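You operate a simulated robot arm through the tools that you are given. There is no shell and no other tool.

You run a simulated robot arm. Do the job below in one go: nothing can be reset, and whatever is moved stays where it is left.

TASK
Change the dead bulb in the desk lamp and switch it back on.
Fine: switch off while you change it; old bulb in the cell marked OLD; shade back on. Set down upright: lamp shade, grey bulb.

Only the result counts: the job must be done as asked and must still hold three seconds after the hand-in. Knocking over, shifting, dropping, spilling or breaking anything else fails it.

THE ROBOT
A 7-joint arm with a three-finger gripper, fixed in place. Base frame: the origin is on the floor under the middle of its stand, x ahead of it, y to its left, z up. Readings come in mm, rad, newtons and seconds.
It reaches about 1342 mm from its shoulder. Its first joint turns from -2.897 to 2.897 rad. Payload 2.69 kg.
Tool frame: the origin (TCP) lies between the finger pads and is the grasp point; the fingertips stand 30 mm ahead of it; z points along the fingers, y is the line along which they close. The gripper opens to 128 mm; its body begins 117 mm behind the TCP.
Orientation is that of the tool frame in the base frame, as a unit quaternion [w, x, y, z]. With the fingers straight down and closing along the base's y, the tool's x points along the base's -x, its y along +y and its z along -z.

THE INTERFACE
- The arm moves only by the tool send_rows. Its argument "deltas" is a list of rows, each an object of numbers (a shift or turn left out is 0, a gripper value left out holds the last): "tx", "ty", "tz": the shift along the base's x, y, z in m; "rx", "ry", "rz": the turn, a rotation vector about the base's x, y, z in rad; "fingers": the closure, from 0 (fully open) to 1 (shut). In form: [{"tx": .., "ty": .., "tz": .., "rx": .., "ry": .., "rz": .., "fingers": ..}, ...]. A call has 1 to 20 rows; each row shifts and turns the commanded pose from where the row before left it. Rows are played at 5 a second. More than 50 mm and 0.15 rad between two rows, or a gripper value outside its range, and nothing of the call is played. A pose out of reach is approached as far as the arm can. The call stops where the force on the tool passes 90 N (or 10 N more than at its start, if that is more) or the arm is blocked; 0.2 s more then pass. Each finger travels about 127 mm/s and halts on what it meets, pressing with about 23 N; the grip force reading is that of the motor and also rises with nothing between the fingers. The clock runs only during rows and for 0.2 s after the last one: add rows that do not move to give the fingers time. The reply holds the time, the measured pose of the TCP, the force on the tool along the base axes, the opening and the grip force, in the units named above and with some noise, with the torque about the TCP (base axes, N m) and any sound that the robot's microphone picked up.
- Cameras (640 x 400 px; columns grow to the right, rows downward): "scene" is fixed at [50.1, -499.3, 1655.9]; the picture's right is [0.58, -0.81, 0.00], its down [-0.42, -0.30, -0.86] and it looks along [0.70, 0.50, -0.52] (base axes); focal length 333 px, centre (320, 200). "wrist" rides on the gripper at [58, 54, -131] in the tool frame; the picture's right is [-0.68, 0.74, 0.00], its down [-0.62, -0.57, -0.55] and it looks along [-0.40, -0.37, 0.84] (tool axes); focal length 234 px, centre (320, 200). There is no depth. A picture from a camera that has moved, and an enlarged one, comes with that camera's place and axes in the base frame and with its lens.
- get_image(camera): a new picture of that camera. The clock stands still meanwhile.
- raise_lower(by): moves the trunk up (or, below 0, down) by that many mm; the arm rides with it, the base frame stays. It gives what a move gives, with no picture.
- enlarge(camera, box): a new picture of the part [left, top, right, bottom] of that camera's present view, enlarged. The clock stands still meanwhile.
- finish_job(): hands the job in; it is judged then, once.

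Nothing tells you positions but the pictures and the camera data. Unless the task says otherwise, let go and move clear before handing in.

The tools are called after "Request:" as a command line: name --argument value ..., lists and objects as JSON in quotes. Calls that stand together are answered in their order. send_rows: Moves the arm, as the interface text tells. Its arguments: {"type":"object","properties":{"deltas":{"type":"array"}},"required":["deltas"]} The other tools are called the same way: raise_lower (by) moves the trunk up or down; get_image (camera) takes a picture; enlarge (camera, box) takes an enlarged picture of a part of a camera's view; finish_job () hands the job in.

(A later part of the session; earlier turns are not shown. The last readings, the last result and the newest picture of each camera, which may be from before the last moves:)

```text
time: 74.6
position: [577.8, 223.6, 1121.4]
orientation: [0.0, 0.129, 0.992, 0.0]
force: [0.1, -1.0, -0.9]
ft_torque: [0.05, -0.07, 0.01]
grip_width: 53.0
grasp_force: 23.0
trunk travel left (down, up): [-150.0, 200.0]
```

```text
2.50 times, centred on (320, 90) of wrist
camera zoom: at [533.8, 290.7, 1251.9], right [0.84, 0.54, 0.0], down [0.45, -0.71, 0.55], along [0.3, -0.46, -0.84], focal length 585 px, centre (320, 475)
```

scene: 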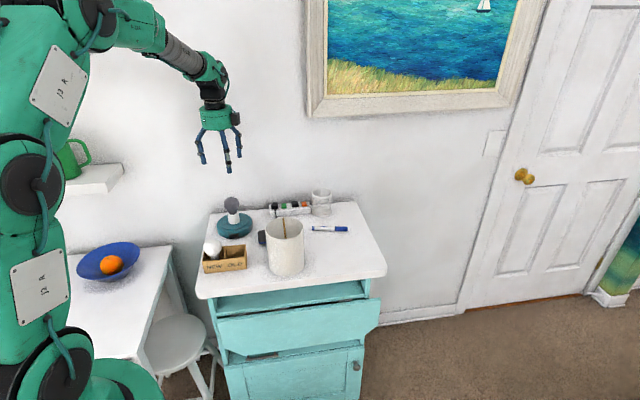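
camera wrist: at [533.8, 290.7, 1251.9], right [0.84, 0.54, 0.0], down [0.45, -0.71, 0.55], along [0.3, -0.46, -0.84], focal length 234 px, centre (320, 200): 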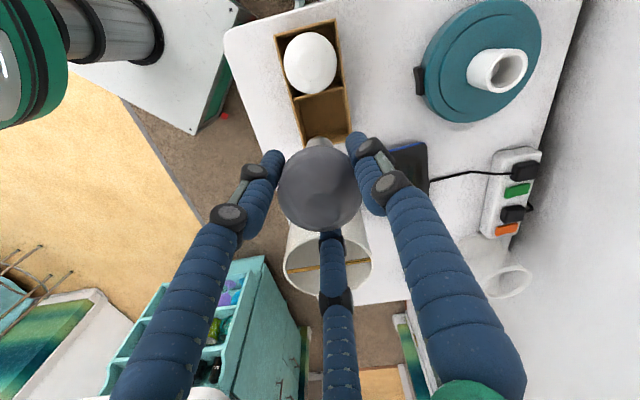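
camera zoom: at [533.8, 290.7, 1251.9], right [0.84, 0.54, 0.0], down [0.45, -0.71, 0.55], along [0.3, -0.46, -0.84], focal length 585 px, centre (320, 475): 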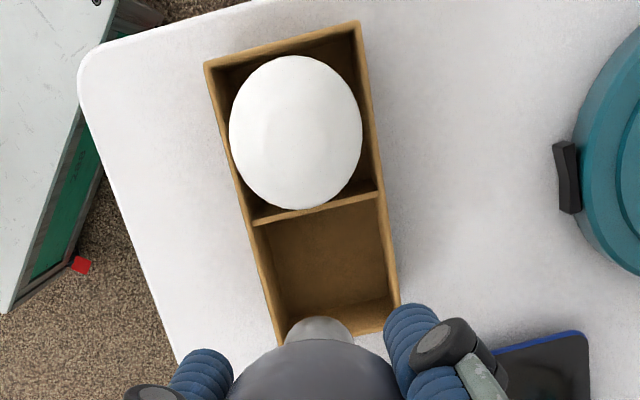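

Request:
send_rows --deltas '[{"tx": 0.003, "ty": 0.0015}, {"tz": -0.035}, {"tz": -0.035}, {"tz": -0.03}, {}]'

Request:
enlarge --camera "scene" --box '[180, 190, 276, 280]'

Request:
get_image --camera "wrist"

```text
time: 75.8
position: [581.9, 224.1, 1021.3]
orientation: [0.0, 0.129, 0.992, -0.001]
force: [-0.7, 0.7, -1.3]
ft_torque: [-0.05, 0.02, 0.01]
grip_width: 52.8
grasp_force: 23.1
trunk travel left (down, up): [-150.0, 200.0]
```

```text
4.44 times, centred on (228, 235) of scene
camera zoom: at [50.1, -499.3, 1655.9], right [0.58, -0.81, 0.0], down [-0.42, -0.3, -0.86], along [0.7, 0.5, -0.52], focal length 1479 px, centre (729, 44)
```

zoom: 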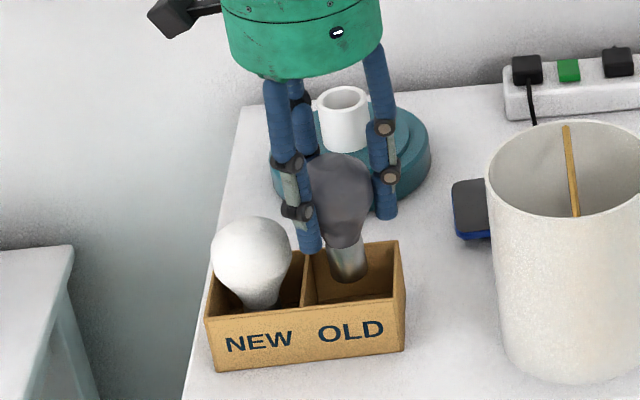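

```text
taken
camera wrist: at [537.7, 293.3, 1151.2], right [0.84, 0.54, 0.0], down [0.45, -0.71, 0.55], along [0.29, -0.46, -0.84], focal length 234 px, centre (320, 200)
```

wrist: 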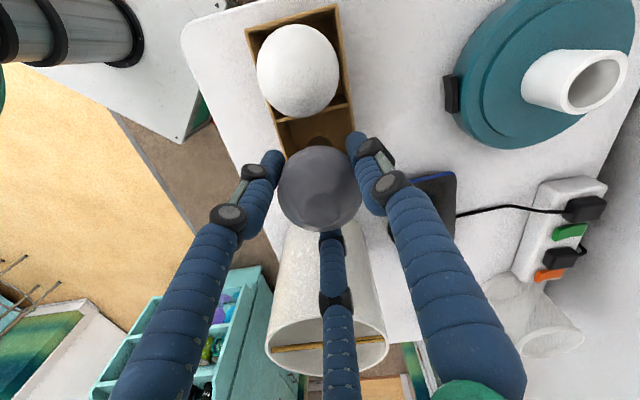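

Request:
send_rows --deltas '[{"tz": -0.015}, {"tz": -0.012}, {}]'

Request:
enlarge --camera "scene" --box '[190, 210, 270, 270]'

Request:
send_rows --deltas '[{"tz": -0.004}, {"tz": -0.004}, {}]'

Request:
send_rows --deltas '[{"tz": -0.002}, {"tz": -0.002}, {}]'

```text
time: 76.6
position: [581.7, 226.6, 992.7]
orientation: [0.001, 0.129, 0.992, 0.0]
force: [0.5, 0.2, -1.1]
ft_torque: [0.01, 0.03, -0.01]
grip_width: 52.9
grasp_force: 22.6
trunk travel left (down, up): [-150.0, 200.0]
```

```text
6.67 times, centred on (230, 240) of scene
camera zoom: at [50.1, -499.3, 1655.9], right [0.58, -0.81, 0.0], down [-0.42, -0.3, -0.86], along [0.7, 0.5, -0.52], focal length 2219 px, centre (920, -67)
```

zoom: 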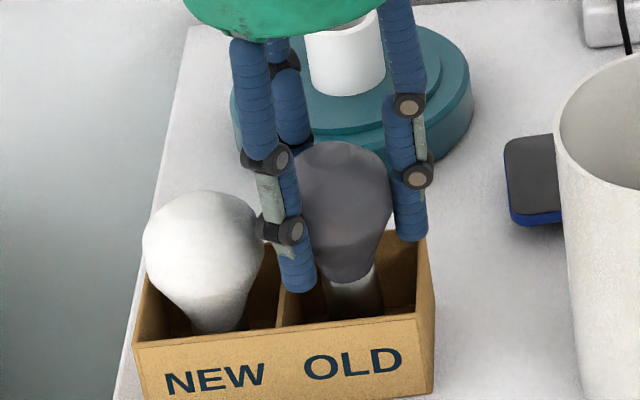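

```text
time: 77.4
position: [580.7, 226.1, 985.2]
orientation: [0.0, 0.129, 0.992, 0.0]
force: [0.1, -0.1, -1.0]
ft_torque: [0.01, -0.02, -0.01]
grip_width: 53.2
grasp_force: 23.1
trunk travel left (down, up): [-150.0, 200.0]
```

```text
time: 78.2
position: [580.6, 225.8, 981.4]
orientation: [0.0, 0.13, 0.991, 0.0]
force: [0.1, -0.4, -0.9]
ft_torque: [0.02, -0.04, 0.01]
grip_width: 52.8
grasp_force: 22.4
trunk travel left (down, up): [-150.0, 200.0]
```

Request:
send_rows --deltas '[{"tz": -0.002}, {}]'

Request:
send_rows --deltas '[{"tz": -0.002}, {}]'

Request:
send_rows --deltas '[{"tz": -0.002}, {}]'

Request:
enlarge --camera "scene" --box '[190, 210, 270, 270]'

```text
time: 78.8
position: [581.1, 227.2, 979.4]
orientation: [0.0, 0.13, 0.991, 0.001]
force: [0.5, -0.3, -1.9]
ft_torque: [0.0, -0.01, 0.0]
grip_width: 53.1
grasp_force: 22.8
trunk travel left (down, up): [-150.0, 200.0]
```

```text
time: 79.4
position: [580.6, 225.8, 977.6]
orientation: [0.0, 0.13, 0.992, 0.0]
force: [-0.2, 0.2, -0.6]
ft_torque: [-0.01, -0.02, 0.01]
grip_width: 53.2
grasp_force: 23.0
trunk travel left (down, up): [-150.0, 200.0]
```

```text
time: 80.0
position: [580.7, 227.1, 976.1]
orientation: [0.0, 0.13, 0.992, 0.0]
force: [-0.5, 1.3, -1.0]
ft_torque: [-0.01, 0.01, 0.0]
grip_width: 53.0
grasp_force: 23.0
trunk travel left (down, up): [-150.0, 200.0]
```

```text
6.67 times, centred on (230, 240) of scene
camera zoom: at [50.1, -499.3, 1655.9], right [0.58, -0.81, 0.0], down [-0.42, -0.3, -0.86], along [0.7, 0.5, -0.52], focal length 2219 px, centre (920, -67)
```

zoom: 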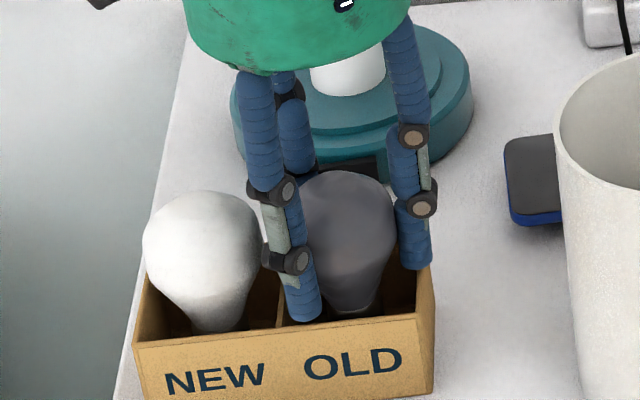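

Request:
send_rows --deltas '[{"tz": -0.002}, {}]'

Request:
send_rows --deltas '[{"tz": -0.0015}, {}]'

Request:
send_rows --deltas '[{"tz": -0.0015}, {}]'

```text
time: 80.6
position: [580.6, 224.7, 973.9]
orientation: [0.0, 0.13, 0.992, 0.001]
force: [0.6, -1.1, -1.4]
ft_torque: [0.02, -0.01, 0.01]
grip_width: 52.7
grasp_force: 23.1
trunk travel left (down, up): [-150.0, 200.0]
```

```text
time: 81.2
position: [581.0, 225.5, 971.4]
orientation: [0.0, 0.13, 0.992, 0.0]
force: [-1.1, 0.7, 2.3]
ft_torque: [0.03, 0.02, 0.01]
grip_width: 52.9
grasp_force: 23.4
trunk travel left (down, up): [-150.0, 200.0]
```

```text
time: 81.8
position: [580.9, 225.8, 971.8]
orientation: [0.001, 0.129, 0.992, 0.001]
force: [-1.4, -0.9, 14.0]
ft_torque: [0.07, 0.05, -0.02]
grip_width: 52.9
grasp_force: 23.1
trunk travel left (down, up): [-150.0, 200.0]
```

The old bulb touches the cell floor. I relieve the pressure and open the fingers slowly.

Request:
send_rows --deltas '[{"tz": 0.0012}, {}]'

Request:
send_rows --deltas '[{"fingers": 0.7}, {"fingers": 0.62}, {"fingers": 0.58}, {"fingers": 0.54}, {"fingers": 0.48}, {}]'

Request:
enlarge --camera "scene" --box '[190, 210, 270, 270]'

```text
time: 82.4
position: [581.4, 225.8, 971.4]
orientation: [0.0, 0.13, 0.992, 0.0]
force: [1.9, 2.0, 9.3]
ft_torque: [0.18, -0.17, 0.0]
grip_width: 52.8
grasp_force: 23.0
trunk travel left (down, up): [-150.0, 200.0]
```

```text
time: 83.8
position: [581.5, 225.7, 971.1]
orientation: [0.0, 0.129, 0.992, 0.001]
force: [0.5, -0.1, -0.5]
ft_torque: [0.01, -0.01, -0.01]
grip_width: 66.5
grasp_force: 0.2
trunk travel left (down, up): [-150.0, 200.0]
```

```text
6.67 times, centred on (230, 240) of scene
camera zoom: at [50.1, -499.3, 1655.9], right [0.58, -0.81, 0.0], down [-0.42, -0.3, -0.86], along [0.7, 0.5, -0.52], focal length 2219 px, centre (920, -67)
```

zoom: 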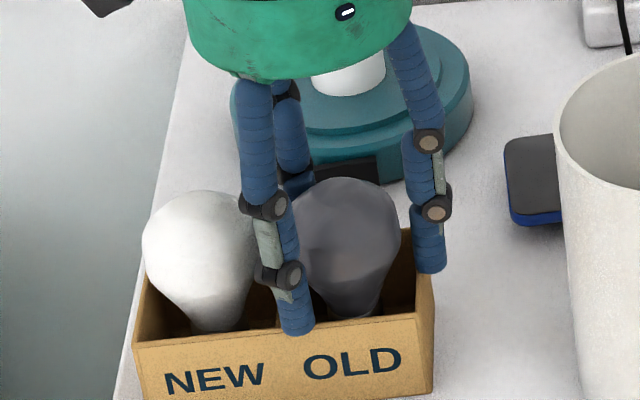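

Request:
send_rows --deltas '[{"fingers": 0.43}, {"fingers": 0.38}, {"tz": 0.01}, {"tz": 0.015}, {"tz": 0.025}, {"tz": 0.03}, {"tz": 0.03}, {"tz": 0.03}, {}]'

Request:
enlarge --camera "scene" --box '[190, 210, 270, 270]'

Request:
get_image --camera "wrist"

```text
time: 85.8
position: [579.8, 225.5, 1112.3]
orientation: [0.0, 0.129, 0.992, 0.0]
force: [0.4, -0.8, -0.3]
ft_torque: [-0.05, -0.04, -0.04]
grip_width: 79.2
grasp_force: 0.0
trunk travel left (down, up): [-150.0, 200.0]
```

```text
6.67 times, centred on (230, 240) of scene
camera zoom: at [50.1, -499.3, 1655.9], right [0.58, -0.81, 0.0], down [-0.42, -0.3, -0.86], along [0.7, 0.5, -0.52], focal length 2219 px, centre (920, -67)
```

zoom: 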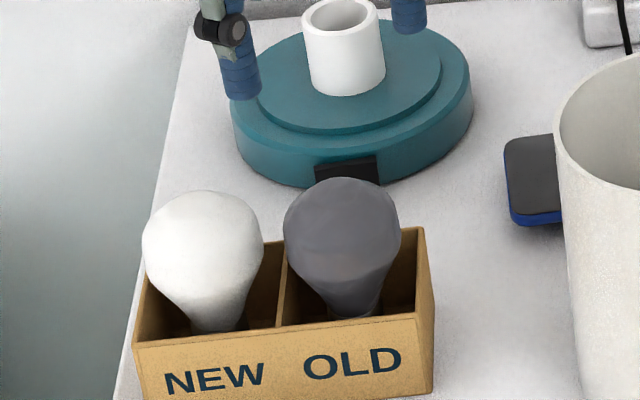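

```text
taken
camera wrist: at [536.6, 293.1, 1243.1], right [0.84, 0.54, 0.0], down [0.45, -0.71, 0.55], along [0.29, -0.46, -0.84], focal length 234 px, centre (320, 200)
```

wrist: 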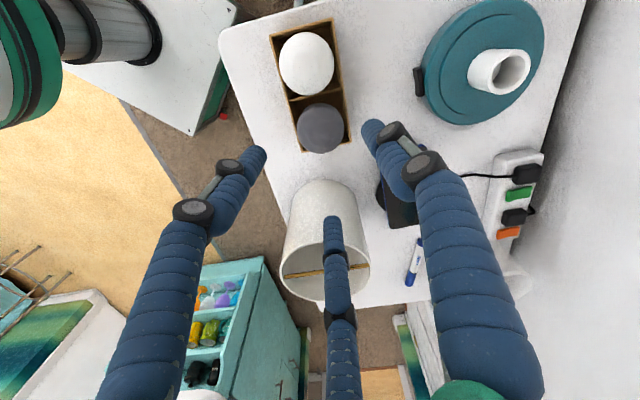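

The old bulb stands upright in the OLD cell. Next I measure the new bulb's position relative to it.

Request:
enlarge --camera "wrist" --box '[256, 10, 384, 170]'

```text
2.50 times, centred on (320, 90) of wrist
camera zoom: at [536.6, 293.1, 1243.1], right [0.84, 0.54, 0.0], down [0.45, -0.71, 0.55], along [0.29, -0.46, -0.84], focal length 585 px, centre (320, 475)
```

zoom: 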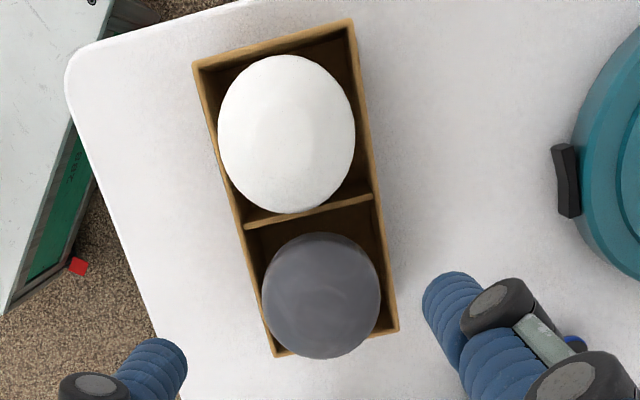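

Request:
send_rows --deltas '[{"tx": -0.0058, "ty": 0.0059, "rz": 0.131, "fingers": 0.3}, {"tx": -0.0058, "ty": 0.0059, "rz": 0.131}, {"tx": -0.0058, "ty": 0.0059, "rz": 0.131}, {"tx": -0.0058, "ty": 0.0059, "rz": 0.131}, {"tx": -0.0058, "ty": 0.0059, "rz": 0.131}, {"tx": -0.0057, "ty": 0.0058, "rz": 0.131}, {"tx": -0.0057, "ty": 0.0058, "rz": 0.131}, {"tx": -0.0057, "ty": 0.0059, "rz": 0.131}, {}]'

Request:
enlarge --camera "wrist" --box '[220, 60, 420, 220]'

```text
time: 87.8
position: [534.9, 272.6, 1111.5]
orientation: [0.0, -0.384, 0.923, 0.001]
force: [-0.4, -0.9, 0.2]
ft_torque: [-0.02, -0.01, 0.03]
grip_width: 89.7
grasp_force: 0.0
trunk travel left (down, up): [-150.0, 200.0]
```

```text
2.50 times, centred on (320, 140) of wrist
camera zoom: at [454.4, 270.1, 1242.6], right [-0.05, 1.0, 0.0], down [0.84, 0.04, 0.55], along [0.55, 0.03, -0.84], focal length 585 px, centre (320, 350)
```

zoom: 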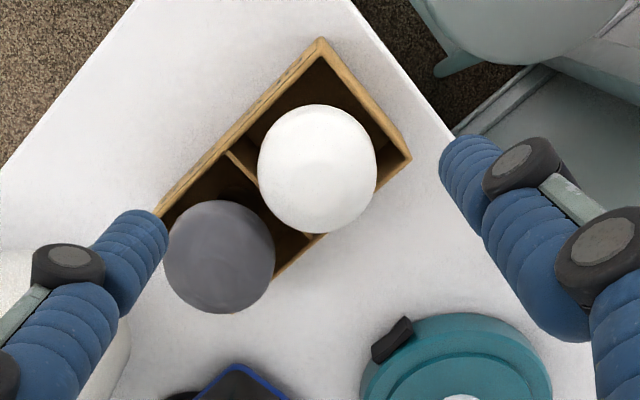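

Request:
send_rows --deltas '[{"tx": -0.001, "ty": -0.0003}, {"tz": -0.03}, {"tz": -0.03}, {"tz": -0.02}, {}]'

Request:
enlarge --camera "wrist" --box '[220, 80, 420, 240]'

Request:
enlarge --camera "scene" --box '[180, 190, 276, 280]'

```text
time: 89.0
position: [532.7, 272.2, 1031.4]
orientation: [0.0, -0.384, 0.923, 0.001]
force: [0.4, 0.7, -0.9]
ft_torque: [-0.07, 0.01, 0.05]
grip_width: 89.7
grasp_force: 0.0
trunk travel left (down, up): [-150.0, 200.0]
```

```text
2.50 times, centred on (320, 160) of wrist
camera zoom: at [453.3, 269.9, 1162.2], right [-0.04, 1.0, 0.0], down [0.84, 0.04, 0.55], along [0.55, 0.02, -0.84], focal length 585 px, centre (320, 300)
```

zoom: 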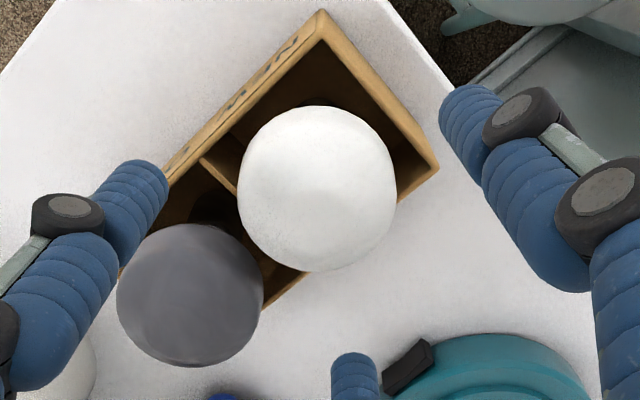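

```text
4.44 times, centred on (228, 235) of scene
camera zoom: at [50.1, -499.3, 1655.9], right [0.58, -0.81, 0.0], down [-0.42, -0.3, -0.86], along [0.7, 0.5, -0.52], focal length 1479 px, centre (729, 44)
```

zoom: 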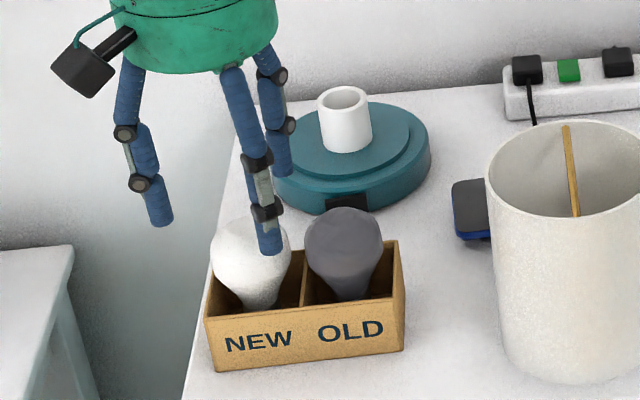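

Request:
send_rows --deltas '[{"tz": -0.02}, {"tz": -0.02}, {"tz": -0.02}, {}]'

Request:
enlarge --camera "wrist" --box '[220, 80, 420, 240]'

Request:
enlarge --camera "scene" --box '[180, 190, 276, 280]'

```text
time: 90.0
position: [532.4, 272.2, 972.2]
orientation: [0.0, -0.383, 0.924, 0.0]
force: [0.3, -0.3, -0.6]
ft_torque: [-0.01, 0.03, 0.0]
grip_width: 89.8
grasp_force: 0.1
trunk travel left (down, up): [-150.0, 200.0]
```

```text
2.50 times, centred on (320, 160) of wrist
camera zoom: at [453.6, 270.0, 1102.3], right [-0.04, 1.0, 0.0], down [0.84, 0.04, 0.55], along [0.55, 0.02, -0.84], focal length 585 px, centre (320, 300)
```

zoom: 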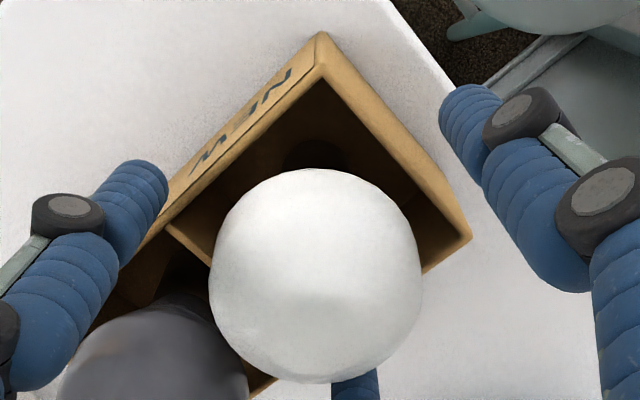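

```text
4.44 times, centred on (228, 235) of scene
camera zoom: at [50.1, -499.3, 1655.9], right [0.58, -0.81, 0.0], down [-0.42, -0.3, -0.86], along [0.7, 0.5, -0.52], focal length 1479 px, centre (729, 44)
```

zoom: 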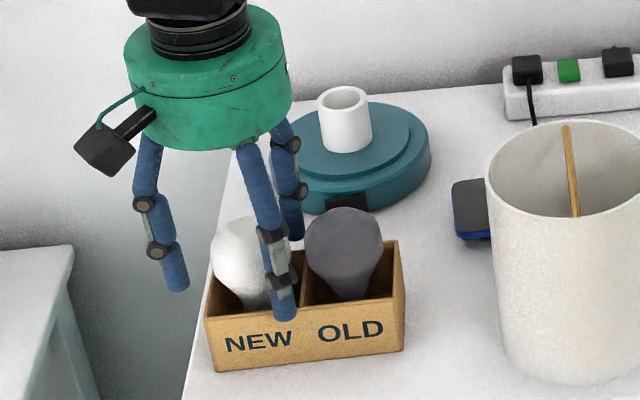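

Request:
send_rows --deltas '[{"ty": -0.0008, "fingers": 0.45}, {"fingers": 0.52}, {"fingers": 0.55}, {"fingers": 0.58}, {}, {}]'

Request:
send_rows --deltas '[{"fingers": 0.62}, {}, {"fingers": 0.7}, {}, {}]'

Request:
enlarge --camera "scene" --box '[180, 190, 276, 280]'

```text
time: 91.4
position: [534.0, 272.0, 971.5]
orientation: [0.0, -0.384, 0.923, 0.0]
force: [0.3, -0.9, 0.2]
ft_torque: [0.01, 0.0, -0.01]
grip_width: 54.4
grasp_force: 0.2
trunk travel left (down, up): [-150.0, 200.0]
```

```text
time: 92.6
position: [533.2, 272.5, 971.2]
orientation: [0.0, -0.383, 0.924, 0.0]
force: [-0.7, 0.5, 1.1]
ft_torque: [0.01, 0.0, 0.02]
grip_width: 53.2
grasp_force: 23.2
trunk travel left (down, up): [-150.0, 200.0]
```

```text
4.44 times, centred on (228, 235) of scene
camera zoom: at [50.1, -499.3, 1655.9], right [0.58, -0.81, 0.0], down [-0.42, -0.3, -0.86], along [0.7, 0.5, -0.52], focal length 1479 px, centre (729, 44)
```

zoom: 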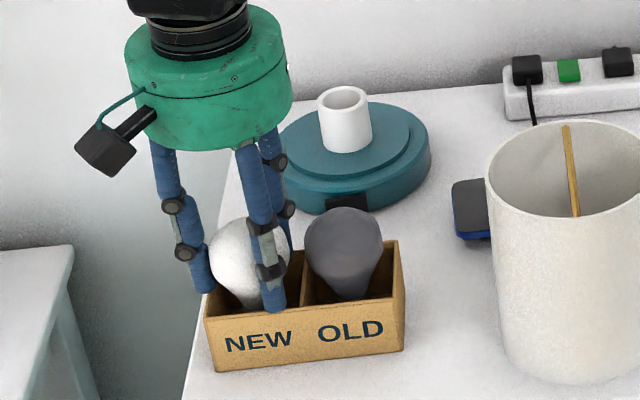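

The new bulb is gripped the same way as the old one was. I lift it straight out of the box.

Request:
send_rows --deltas '[{"tz": 0.01}, {"tz": 0.02}, {"tz": 0.03}, {"tz": 0.03}, {"tz": 0.03}, {"tz": 0.03}, {}]'

Request:
enlarge --camera "scene" --box '[170, 160, 276, 280]'

```text
time: 94.2
position: [533.3, 271.7, 1121.4]
orientation: [0.001, -0.383, 0.924, 0.0]
force: [-0.4, 0.0, -1.0]
ft_torque: [-0.02, 0.0, 0.0]
grip_width: 53.1
grasp_force: 23.1
trunk travel left (down, up): [-150.0, 200.0]
```

```text
3.33 times, centred on (223, 220) of scene
camera zoom: at [50.1, -499.3, 1655.9], right [0.58, -0.81, 0.0], down [-0.42, -0.3, -0.86], along [0.7, 0.5, -0.52], focal length 1110 px, centre (643, 133)
```

zoom: 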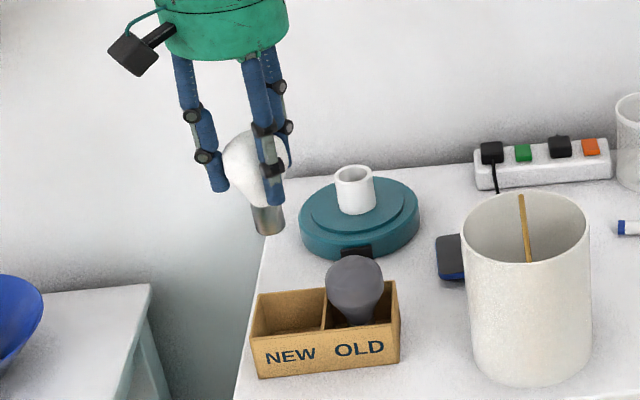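

Request:
send_rows --deltas '[{"tx": 0.0153, "ty": 0.009, "rz": 0.135}, {"tx": 0.0153, "ty": 0.009, "rz": 0.135}, {"tx": 0.0153, "ty": 0.009, "rz": 0.135}, {"tx": 0.0153, "ty": 0.009, "rz": 0.135}, {"tx": 0.0153, "ty": 0.009, "rz": 0.135}, {"tx": 0.0153, "ty": 0.009, "rz": 0.135}, {"tx": 0.0153, "ty": 0.009, "rz": 0.135}, {"tx": 0.0153, "ty": 0.009, "rz": 0.135}, {"tx": 0.0153, "ty": 0.009, "rz": 0.135}, {"tx": 0.0153, "ty": 0.009, "rz": 0.135}, {"tx": 0.0153, "ty": 0.009, "rz": 0.135}, {"tx": 0.0154, "ty": 0.0086, "rz": 0.135}, {}]'

Request:
get_image --camera "wrist"

Request:
enlarge --camera "scene" --box '[190, 140, 276, 240]'

```text
time: 97.0
position: [718.0, 378.3, 1121.3]
orientation: [0.0, 0.934, -0.358, 0.0]
force: [0.7, 0.5, 0.2]
ft_torque: [-0.04, 0.04, -0.01]
grip_width: 53.1
grasp_force: 23.3
trunk travel left (down, up): [-150.0, 200.0]
```

```text
taken
camera wrist: at [724.6, 301.4, 1251.9], right [-1.0, -0.09, 0.0], down [-0.08, 0.83, 0.55], along [-0.05, 0.55, -0.84], focal length 234 px, centre (320, 200)
```

wrist: 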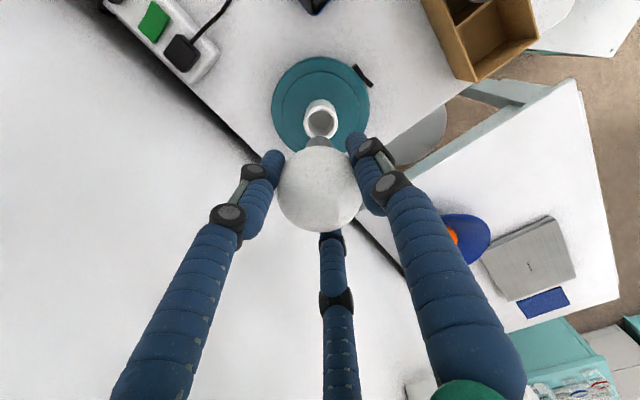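

```text
4.00 times, centred on (233, 190) of scene
camera zoom: at [50.1, -499.3, 1655.9], right [0.58, -0.81, 0.0], down [-0.42, -0.3, -0.86], along [0.7, 0.5, -0.52], focal length 1331 px, centre (668, 240)
```

zoom: 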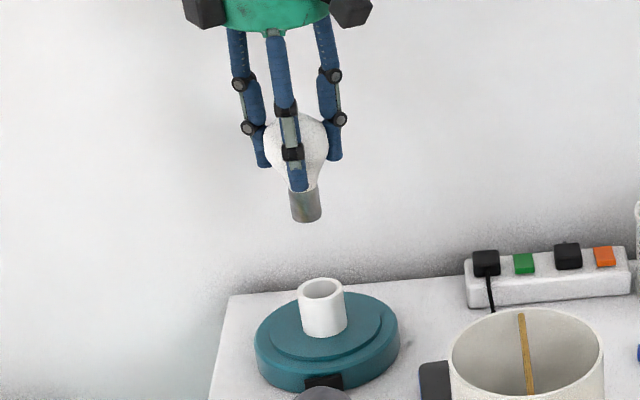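

Request:
enlarge --camera "wrist" --box '[260, 50, 380, 170]'

```text
3.33 times, centred on (320, 110) of wrist
camera zoom: at [724.6, 301.4, 1251.9], right [-1.0, -0.09, 0.0], down [-0.08, 0.83, 0.55], along [-0.05, 0.55, -0.84], focal length 781 px, centre (320, 500)
```

zoom: 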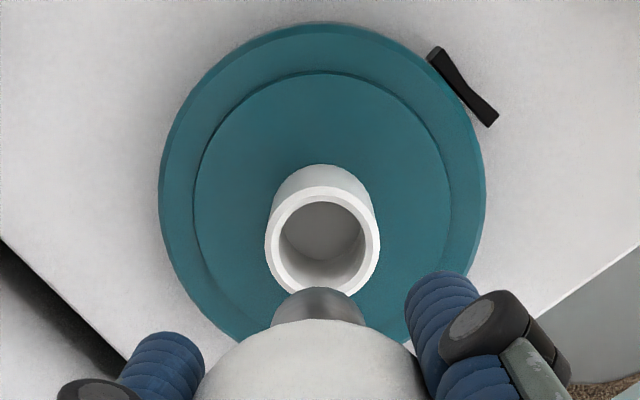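

The socket opening is a few mm off from the bulb's cap axis according to both cameras. I correct and go lower to compare cap and socket up close.

Request:
send_rows --deltas '[{"tx": -0.0012, "ty": -0.004}, {"tz": -0.025}, {"tz": -0.025}, {"tz": -0.01}, {}]'

Request:
enlarge --camera "scene" --box '[208, 170, 264, 215]'

Request:
enlarge --camera "wrist" --box '[260, 70, 380, 190]'

```text
time: 98.2
position: [716.3, 375.2, 1062.1]
orientation: [0.0, 0.933, -0.359, -0.001]
force: [-0.6, -0.5, -2.2]
ft_torque: [-0.01, -0.02, -0.01]
grip_width: 52.9
grasp_force: 22.6
trunk travel left (down, up): [-150.0, 200.0]
```

```text
8.89 times, centred on (236, 192) of scene
camera zoom: at [50.1, -499.3, 1655.9], right [0.58, -0.81, 0.0], down [-0.42, -0.3, -0.86], along [0.7, 0.5, -0.52], focal length 2959 px, centre (1067, 267)
```

zoom: 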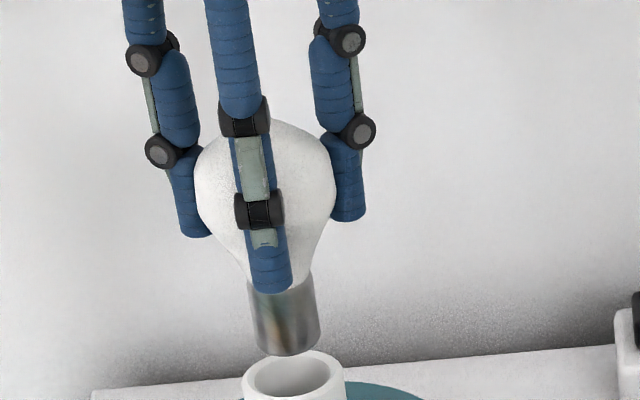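

```text
3.33 times, centred on (320, 130) of wrist
camera zoom: at [722.9, 297.2, 1192.6], right [-1.0, -0.09, 0.0], down [-0.08, 0.83, 0.55], along [-0.05, 0.55, -0.84], focal length 781 px, centre (320, 433)
```

zoom: 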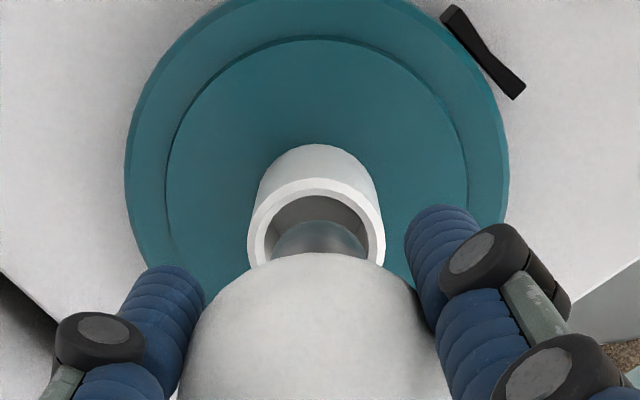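

Request:
send_rows --deltas '[{"tx": 0.0003, "ty": -0.001}, {"tz": -0.003}, {"tz": -0.003}, {}]'

Request:
enlarge --camera "scene" --box '[220, 185, 252, 215]'

Request:
enlarge --camera "wrist" --box '[285, 110, 355, 170]'

```text
time: 99.2
position: [716.1, 374.9, 1055.6]
orientation: [0.001, 0.933, -0.36, 0.0]
force: [-0.9, 0.1, -0.7]
ft_torque: [0.0, 0.02, 0.0]
grip_width: 53.1
grasp_force: 23.3
trunk travel left (down, up): [-150.0, 200.0]
```

```text
13.33 times, centred on (236, 200) of scene
camera zoom: at [50.1, -499.3, 1655.9], right [0.58, -0.81, 0.0], down [-0.42, -0.3, -0.86], along [0.7, 0.5, -0.52], focal length 4438 px, centre (1440, 200)
```

zoom: 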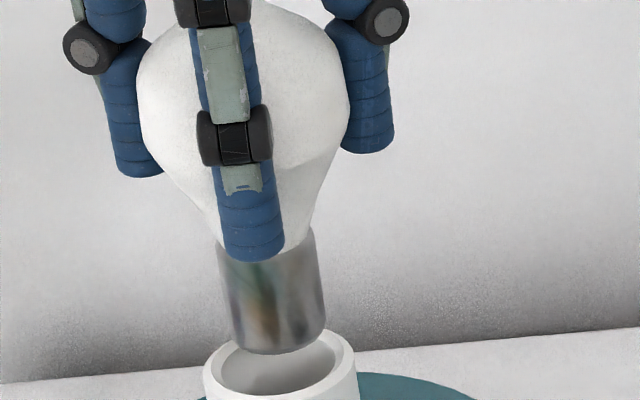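

```text
6.67 times, centred on (320, 140) of wrist
camera zoom: at [722.9, 296.3, 1186.4], right [-1.0, -0.09, 0.0], down [-0.08, 0.83, 0.55], along [-0.05, 0.55, -0.84], focal length 1561 px, centre (320, 600)
```

zoom: 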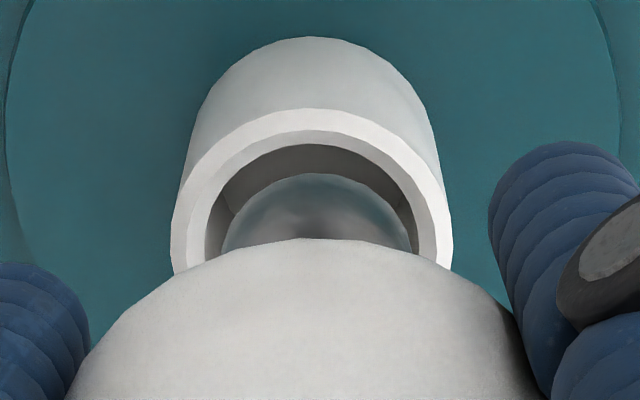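

Request:
send_rows --deltas '[{"tx": 0.0005, "ty": 0.0022}, {}]'

Request:
enlarge --camera "scene" --box '[220, 185, 252, 215]'

Request:
enlarge --camera "wrist" --box '[285, 110, 355, 170]'

```text
time: 99.8
position: [717.2, 376.4, 1056.2]
orientation: [0.0, 0.933, -0.36, 0.0]
force: [-0.6, -0.1, -0.8]
ft_torque: [-0.03, -0.02, 0.01]
grip_width: 53.2
grasp_force: 22.6
trunk travel left (down, up): [-150.0, 200.0]
```

```text
13.33 times, centred on (236, 200) of scene
camera zoom: at [50.1, -499.3, 1655.9], right [0.58, -0.81, 0.0], down [-0.42, -0.3, -0.86], along [0.7, 0.5, -0.52], focal length 4438 px, centre (1440, 200)
```

zoom: 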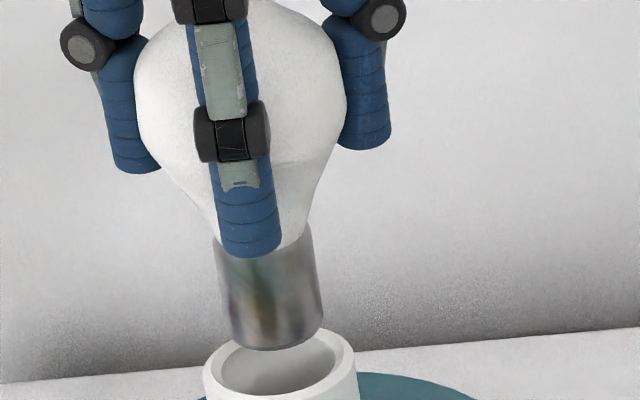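

```text
6.67 times, centred on (320, 140) of wrist
camera zoom: at [723.7, 298.4, 1186.5], right [-1.0, -0.09, 0.0], down [-0.08, 0.83, 0.55], along [-0.05, 0.55, -0.84], focal length 1561 px, centre (320, 600)
```

zoom: 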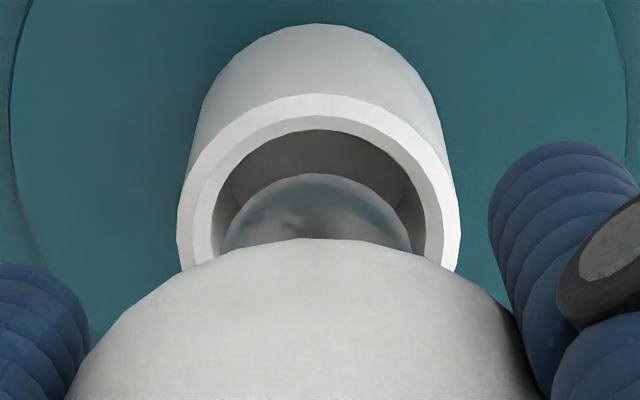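

Request:
send_rows --deltas '[{"tx": -0.0003, "ty": 0.0006, "tz": -0.003}, {"tz": -0.003}, {}]'

Request:
send_rows --deltas '[{"tz": -0.002}, {"tz": -0.002}, {}]'

Request:
send_rows --deltas '[{"tz": -0.002}, {"tz": -0.001}, {}]'

Request:
enlarge --camera "scene" --box '[220, 185, 252, 215]'

```text
time: 100.6
position: [715.9, 377.5, 1049.8]
orientation: [0.0, 0.933, -0.359, 0.0]
force: [-0.9, 1.4, -1.3]
ft_torque: [0.0, 0.04, -0.02]
grip_width: 52.9
grasp_force: 22.8
trunk travel left (down, up): [-150.0, 200.0]
```

```text
time: 101.4
position: [716.8, 377.3, 1045.9]
orientation: [0.0, 0.933, -0.359, 0.0]
force: [0.0, -0.1, -1.4]
ft_torque: [-0.03, 0.01, 0.0]
grip_width: 53.0
grasp_force: 23.3
trunk travel left (down, up): [-150.0, 200.0]
```

```text
time: 102.2
position: [717.4, 378.2, 1043.2]
orientation: [0.0, 0.933, -0.359, -0.001]
force: [-1.1, 0.1, -0.8]
ft_torque: [-0.02, 0.02, 0.0]
grip_width: 53.2
grasp_force: 22.5
trunk travel left (down, up): [-150.0, 200.0]
```

```text
13.33 times, centred on (236, 200) of scene
camera zoom: at [50.1, -499.3, 1655.9], right [0.58, -0.81, 0.0], down [-0.42, -0.3, -0.86], along [0.7, 0.5, -0.52], focal length 4438 px, centre (1440, 200)
```

zoom: 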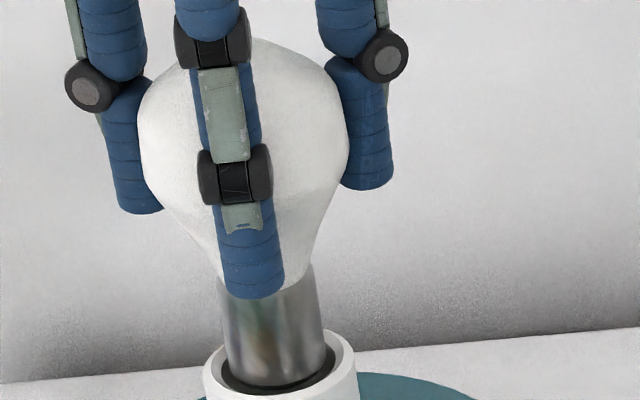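

The cap is entering the socket opening without contact force. I continue down gently.

Request:
send_rows --deltas '[{"tz": -0.002}, {"tz": -0.002}, {}]'

Request:
send_rows --deltas '[{"tz": -0.002}, {"tz": -0.002}, {}]'

Request:
send_rows --deltas '[{"tz": -0.002}, {"tz": -0.002}, {}]'

Request:
enlarge --camera "scene" --box '[215, 180, 255, 240]'

```text
time: 103.0
position: [716.7, 377.5, 1038.5]
orientation: [-0.001, 0.933, -0.359, 0.0]
force: [0.6, -0.6, -1.2]
ft_torque: [0.02, -0.02, 0.0]
grip_width: 52.8
grasp_force: 22.7
trunk travel left (down, up): [-150.0, 200.0]
```

```text
time: 103.8
position: [716.8, 378.0, 1035.1]
orientation: [0.0, 0.933, -0.359, 0.0]
force: [-0.5, -0.2, -1.7]
ft_torque: [0.01, 0.02, 0.02]
grip_width: 53.2
grasp_force: 22.9
trunk travel left (down, up): [-150.0, 200.0]
```

```text
time: 104.6
position: [716.8, 377.1, 1030.2]
orientation: [0.0, 0.933, -0.359, -0.001]
force: [-0.3, 0.4, -1.3]
ft_torque: [-0.01, -0.01, 0.05]
grip_width: 53.1
grasp_force: 22.7
trunk travel left (down, up): [-150.0, 200.0]
```

```text
6.67 times, centred on (235, 210) of scene
camera zoom: at [50.1, -499.3, 1655.9], right [0.58, -0.81, 0.0], down [-0.42, -0.3, -0.86], along [0.7, 0.5, -0.52], focal length 2219 px, centre (887, 133)
```

zoom: 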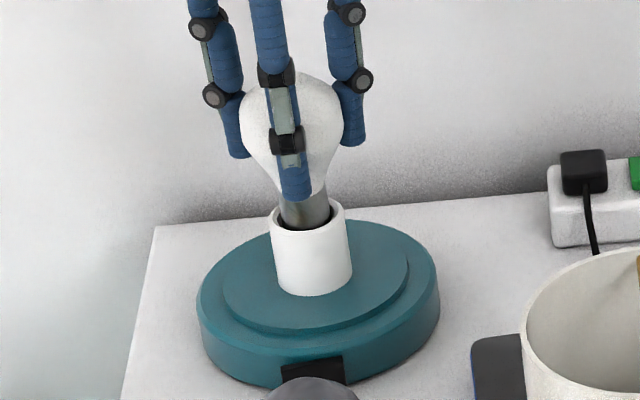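

Request:
send_rows --deltas '[{"tz": -0.003}, {"tz": -0.003}, {"tz": -0.003}, {}]'

Request:
send_rows --deltas '[{"tz": -0.002}, {"tz": -0.002}, {}]'

Request:
send_rows --deltas '[{"tz": -0.002}, {"tz": -0.002}, {}]'

```text
time: 105.6
position: [716.4, 378.7, 1022.6]
orientation: [0.001, 0.933, -0.359, 0.0]
force: [0.3, 0.3, -1.8]
ft_torque: [0.0, 0.0, 0.0]
grip_width: 53.1
grasp_force: 23.0
trunk travel left (down, up): [-150.0, 200.0]
```

```text
time: 106.4
position: [717.8, 377.9, 1017.4]
orientation: [0.0, 0.933, -0.359, 0.0]
force: [-0.1, -0.1, -0.5]
ft_torque: [0.01, -0.01, -0.03]
grip_width: 52.9
grasp_force: 23.0
trunk travel left (down, up): [-150.0, 200.0]
```

```text
time: 107.2
position: [716.1, 377.0, 1013.7]
orientation: [0.0, 0.933, -0.359, -0.001]
force: [0.5, -0.5, -0.8]
ft_torque: [0.03, 0.01, 0.02]
grip_width: 52.8
grasp_force: 22.7
trunk travel left (down, up): [-150.0, 200.0]
```

Request:
send_rows --deltas '[{"tz": -0.002}, {"tz": -0.001}, {}]'

Request:
send_rows --deltas '[{"tz": -0.0015}, {}]'

Request:
send_rows --deltas '[{"tz": -0.0015}, {}]'

Request:
enlarge --camera "scene" --box '[215, 180, 255, 240]'

```text
time: 108.0
position: [716.0, 376.0, 1011.2]
orientation: [0.001, 0.933, -0.36, 0.001]
force: [0.3, -0.3, -1.6]
ft_torque: [0.03, -0.01, 0.03]
grip_width: 53.0
grasp_force: 22.6
trunk travel left (down, up): [-150.0, 200.0]
```

```text
time: 108.6
position: [716.2, 377.3, 1009.8]
orientation: [0.0, 0.933, -0.36, -0.001]
force: [0.3, -1.1, -1.0]
ft_torque: [0.07, -0.01, 0.01]
grip_width: 53.1
grasp_force: 22.4
trunk travel left (down, up): [-150.0, 200.0]
```

```text
time: 109.2
position: [717.3, 375.8, 1006.3]
orientation: [0.001, 0.933, -0.359, 0.0]
force: [0.6, -0.7, -0.1]
ft_torque: [-0.01, 0.01, 0.01]
grip_width: 53.1
grasp_force: 23.2
trunk travel left (down, up): [-150.0, 200.0]
```

```text
6.67 times, centred on (235, 210) of scene
camera zoom: at [50.1, -499.3, 1655.9], right [0.58, -0.81, 0.0], down [-0.42, -0.3, -0.86], along [0.7, 0.5, -0.52], focal length 2219 px, centre (887, 133)
```

zoom: 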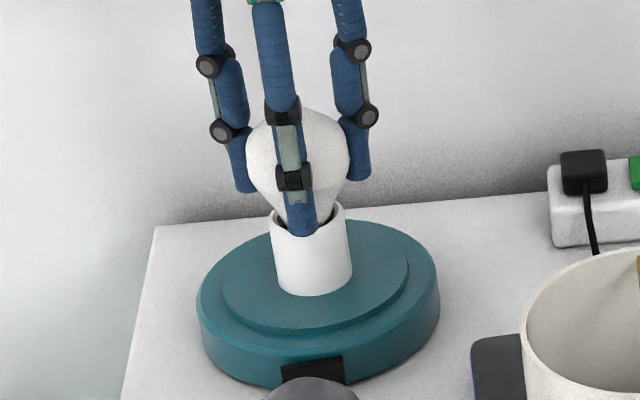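

Request:
send_rows --deltas '[{"tz": -0.001}, {}]'

Request:
send_rows --deltas '[{"tz": -0.001}, {}]'

Request:
send_rows --deltas '[{"tz": -0.001}, {}]'

```text
time: 109.8
position: [717.0, 377.0, 1006.0]
orientation: [-0.001, 0.933, -0.359, -0.001]
force: [0.1, -0.3, -0.9]
ft_torque: [0.0, 0.03, -0.02]
grip_width: 53.1
grasp_force: 22.7
trunk travel left (down, up): [-150.0, 200.0]
```

```text
time: 110.4
position: [715.9, 376.8, 1005.6]
orientation: [0.0, 0.933, -0.36, 0.0]
force: [-0.5, 0.1, -1.0]
ft_torque: [0.0, -0.01, -0.02]
grip_width: 53.1
grasp_force: 22.9
trunk travel left (down, up): [-150.0, 200.0]
```

```text
time: 111.0
position: [717.0, 376.8, 1005.1]
orientation: [0.0, 0.933, -0.359, 0.0]
force: [-0.2, 0.8, 0.3]
ft_torque: [0.04, 0.04, 0.01]
grip_width: 52.8
grasp_force: 23.4
trunk travel left (down, up): [-150.0, 200.0]
```

Request:
send_rows --deltas '[{"tz": -0.001}, {}]'

Request:
send_rows --deltas '[{"tz": -0.001}, {}]'

```text
time: 111.6
position: [717.2, 378.2, 1003.2]
orientation: [0.0, 0.933, -0.359, -0.001]
force: [0.4, 4.1, 2.3]
ft_torque: [0.11, 0.01, -0.01]
grip_width: 53.2
grasp_force: 23.6
trunk travel left (down, up): [-150.0, 200.0]
```

```text
time: 112.2
position: [716.8, 377.1, 1004.2]
orientation: [0.0, 0.933, -0.359, 0.001]
force: [1.4, 3.5, 9.6]
ft_torque: [0.0, 0.07, -0.04]
grip_width: 52.7
grasp_force: 23.0
trunk travel left (down, up): [-150.0, 200.0]
```

The bulb bottoms at the same height at which the old one sat. I screw it in clockwise, watching torque and force.

Request:
send_rows --deltas '[{"ty": 0.0006}, {"rz": -0.1}, {"rz": -0.1}, {"rz": -0.1}, {}]'

Request:
send_rows --deltas '[{"rz": -0.13}, {"rz": -0.13}, {"rz": -0.13}, {"rz": -0.13}, {}]'

Request:
enlarge --camera "scene" --box '[215, 180, 255, 240]'

```text
time: 113.4
position: [717.0, 377.8, 1003.3]
orientation: [0.0, 0.869, -0.494, -0.001]
force: [4.3, 2.1, 10.3]
ft_torque: [0.0, -0.17, 0.03]
grip_width: 52.8
grasp_force: 22.5
trunk travel left (down, up): [-150.0, 200.0]
```

```text
time: 114.6
position: [715.7, 377.9, 1004.3]
orientation: [0.0, 0.712, -0.702, -0.001]
force: [3.0, 5.5, 13.2]
ft_torque: [0.13, -0.07, 0.01]
grip_width: 52.9
grasp_force: 22.4
trunk travel left (down, up): [-150.0, 200.0]
```

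```text
6.67 times, centred on (235, 210) of scene
camera zoom: at [50.1, -499.3, 1655.9], right [0.58, -0.81, 0.0], down [-0.42, -0.3, -0.86], along [0.7, 0.5, -0.52], focal length 2219 px, centre (887, 133)
```

zoom: 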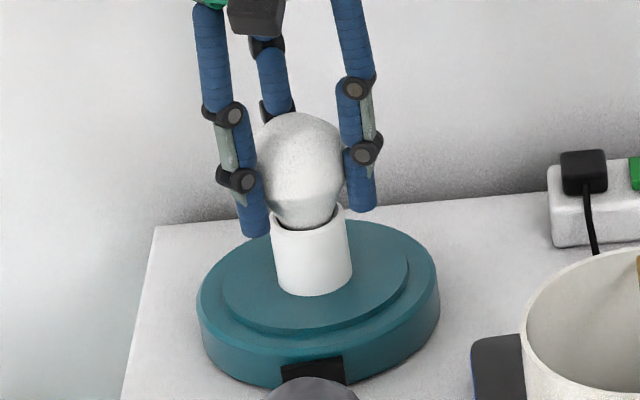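

Request:
send_rows --deltas '[{"tx": 0.0005, "ty": 0.0005}, {"rz": -0.14}, {"rz": -0.14}, {"rz": -0.14}, {"rz": -0.14}, {}]'

Request:
send_rows --deltas '[{"rz": -0.14}, {"rz": -0.14}, {"rz": -0.14}, {"rz": -0.14}, {}]'

Request:
enlarge --camera "scene" --box '[215, 180, 255, 240]'

```text
time: 116.0
position: [717.0, 377.5, 1002.8]
orientation: [-0.001, -0.49, 0.872, -0.001]
force: [-0.8, 6.0, 8.0]
ft_torque: [0.2, -0.02, -0.02]
grip_width: 53.1
grasp_force: 23.2
trunk travel left (down, up): [-150.0, 200.0]
```

```text
time: 117.2
position: [718.3, 377.5, 1002.8]
orientation: [0.0, -0.231, 0.973, 0.0]
force: [-0.9, 3.9, 3.2]
ft_torque: [0.17, -0.03, -0.02]
grip_width: 52.9
grasp_force: 23.4
trunk travel left (down, up): [-150.0, 200.0]
```

```text
6.67 times, centred on (235, 210) of scene
camera zoom: at [50.1, -499.3, 1655.9], right [0.58, -0.81, 0.0], down [-0.42, -0.3, -0.86], along [0.7, 0.5, -0.52], focal length 2219 px, centre (887, 133)
```

zoom: 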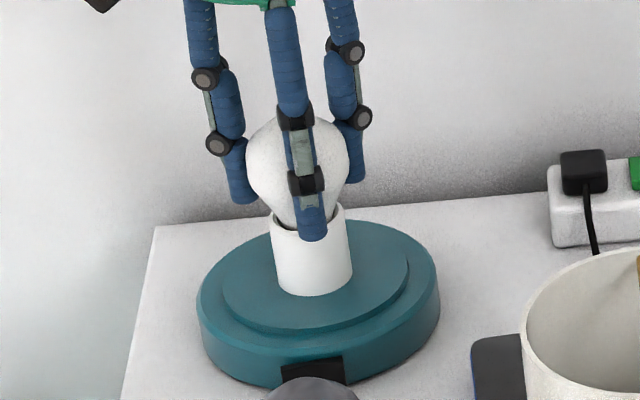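

Request:
send_rows --deltas '[{"ty": 0.0005, "rz": -0.14}, {"rz": -0.14}, {"rz": -0.14}, {"rz": -0.14}, {}]'

Request:
send_rows --deltas '[{"rz": -0.14}, {"rz": -0.14}, {"rz": -0.14}, {"rz": -0.14}, {}]'

Request:
enlarge --camera "scene" --box '[215, 180, 255, 240]'

```text
time: 118.4
position: [717.0, 379.1, 1002.7]
orientation: [0.0, 0.047, 0.999, 0.0]
force: [0.6, -0.3, 1.4]
ft_torque: [0.0, 0.0, -0.02]
grip_width: 52.9
grasp_force: 22.9
trunk travel left (down, up): [-150.0, 200.0]
```

```text
time: 119.6
position: [717.1, 378.7, 1003.0]
orientation: [0.0, 0.322, 0.947, 0.0]
force: [0.0, -0.3, -0.9]
ft_torque: [-0.01, -0.03, 0.04]
grip_width: 52.9
grasp_force: 22.6
trunk travel left (down, up): [-150.0, 200.0]
```

```text
6.67 times, centred on (235, 210) of scene
camera zoom: at [50.1, -499.3, 1655.9], right [0.58, -0.81, 0.0], down [-0.42, -0.3, -0.86], along [0.7, 0.5, -0.52], focal length 2219 px, centre (887, 133)
```

zoom: 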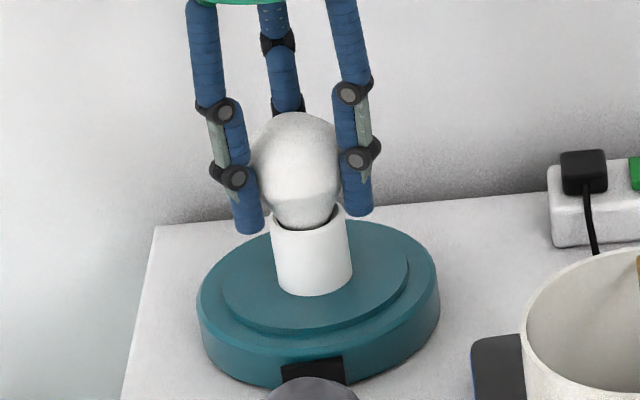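

The bulb has been turned about 175° clockwise and the forces have relaxed. I test retention with a small upward pull.

Request:
send_rows --deltas '[{"tz": 0.0008}, {}]'

Request:
send_rows --deltas '[{"tz": 0.0008}, {}]'

```text
time: 120.2
position: [717.5, 378.6, 1004.6]
orientation: [0.0, 0.321, 0.947, 0.0]
force: [-0.4, -0.5, -1.1]
ft_torque: [-0.06, -0.01, 0.02]
grip_width: 52.8
grasp_force: 23.7
trunk travel left (down, up): [-150.0, 200.0]
```

```text
time: 120.8
position: [718.1, 379.7, 1004.6]
orientation: [0.0, 0.32, 0.948, -0.001]
force: [-0.5, -0.9, -0.3]
ft_torque: [0.02, 0.04, -0.02]
grip_width: 52.8
grasp_force: 22.5
trunk travel left (down, up): [-150.0, 200.0]
```

Nothing resists, as with the old bulb after turning, so the socket behaves as a plain plug-in fit or has let the bulb rise; I press it back to the seat, and turn it clockwise further under light pressure to see whether anything engages.

Request:
send_rows --deltas '[{"tz": -0.0016}, {"tz": -0.001}, {}]'

Request:
send_rows --deltas '[{"rz": -0.14}, {"rz": -0.14}, {"rz": -0.14}, {"rz": -0.14}, {}]'

Request:
send_rows --deltas '[{"rz": -0.1}, {"rz": -0.1}, {}]'

```text
time: 121.6
position: [716.7, 377.5, 1002.0]
orientation: [-0.001, 0.32, 0.948, 0.0]
force: [-1.7, -0.5, 6.3]
ft_torque: [0.08, 0.08, 0.05]
grip_width: 53.0
grasp_force: 22.4
trunk travel left (down, up): [-150.0, 200.0]
```

```text
time: 122.8
position: [717.2, 378.3, 1002.2]
orientation: [-0.001, 0.571, 0.821, 0.0]
force: [0.6, 2.6, 8.2]
ft_torque: [0.14, -0.1, 0.05]
grip_width: 52.9
grasp_force: 22.7
trunk travel left (down, up): [-150.0, 200.0]
```

```text
time: 123.6
position: [717.2, 378.1, 1001.2]
orientation: [0.0, 0.65, 0.76, 0.0]
force: [0.8, 2.8, 10.5]
ft_torque: [0.15, -0.1, -0.04]
grip_width: 53.0
grasp_force: 22.8
trunk travel left (down, up): [-150.0, 200.0]
```

Request:
send_rows --deltas '[{"tz": 0.001}, {}]'

Request:
send_rows --deltas '[{"tz": 0.001}, {}]'

Request:
enlarge --camera "scene" --box '[210, 190, 258, 240]'

```text
time: 124.2
position: [717.1, 378.0, 1002.0]
orientation: [-0.001, 0.649, 0.76, 0.0]
force: [1.7, 1.8, 4.7]
ft_torque: [0.1, -0.07, -0.02]
grip_width: 53.2
grasp_force: 22.7
trunk travel left (down, up): [-150.0, 200.0]
```

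```text
time: 124.8
position: [716.9, 378.2, 1004.0]
orientation: [0.0, 0.649, 0.761, 0.0]
force: [0.0, -0.4, -0.9]
ft_torque: [-0.01, 0.0, 0.0]
grip_width: 52.8
grasp_force: 23.2
trunk travel left (down, up): [-150.0, 200.0]
```

```text
8.00 times, centred on (234, 215) of scene
camera zoom: at [50.1, -499.3, 1655.9], right [0.58, -0.81, 0.0], down [-0.42, -0.3, -0.86], along [0.7, 0.5, -0.52], focal length 2663 px, centre (1008, 80)
```

zoom: 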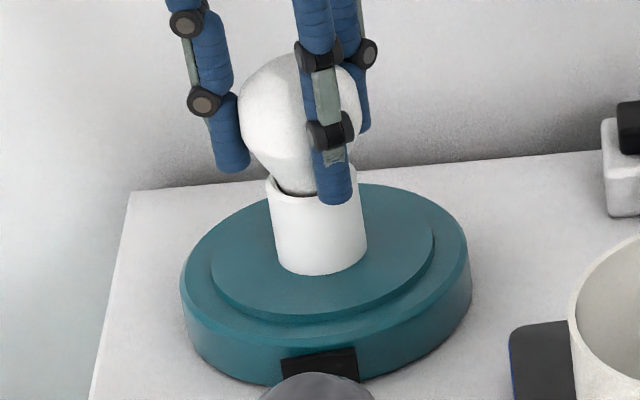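

The new bulb sits at the same height as the old one did. I settle it and release.

Request:
send_rows --deltas '[{"tz": -0.001}, {}, {"fingers": 0.62}, {"fingers": 0.58}, {"fingers": 0.54}, {"fingers": 0.48}, {"fingers": 0.35}, {"fingers": 0.25}, {}]'

Request:
enlarge --camera "scene" --box '[210, 190, 258, 240]'

```text
time: 126.8
position: [718.4, 378.8, 1002.7]
orientation: [0.001, 0.649, 0.761, 0.0]
force: [0.5, 0.5, -0.4]
ft_torque: [0.03, -0.01, 0.01]
grip_width: 96.0
grasp_force: 0.2
trunk travel left (down, up): [-150.0, 200.0]
```

```text
8.00 times, centred on (234, 215) of scene
camera zoom: at [50.1, -499.3, 1655.9], right [0.58, -0.81, 0.0], down [-0.42, -0.3, -0.86], along [0.7, 0.5, -0.52], focal length 2663 px, centre (1008, 80)
```

zoom: 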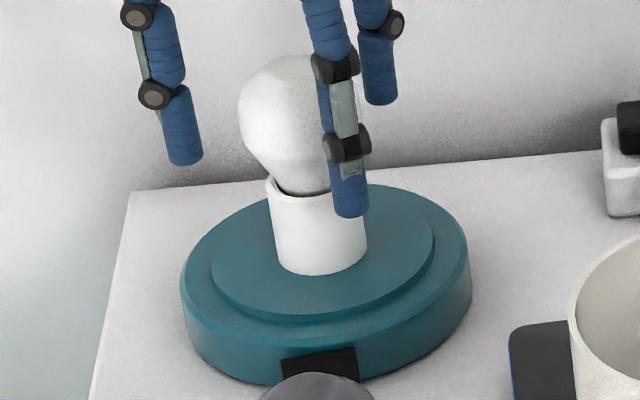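

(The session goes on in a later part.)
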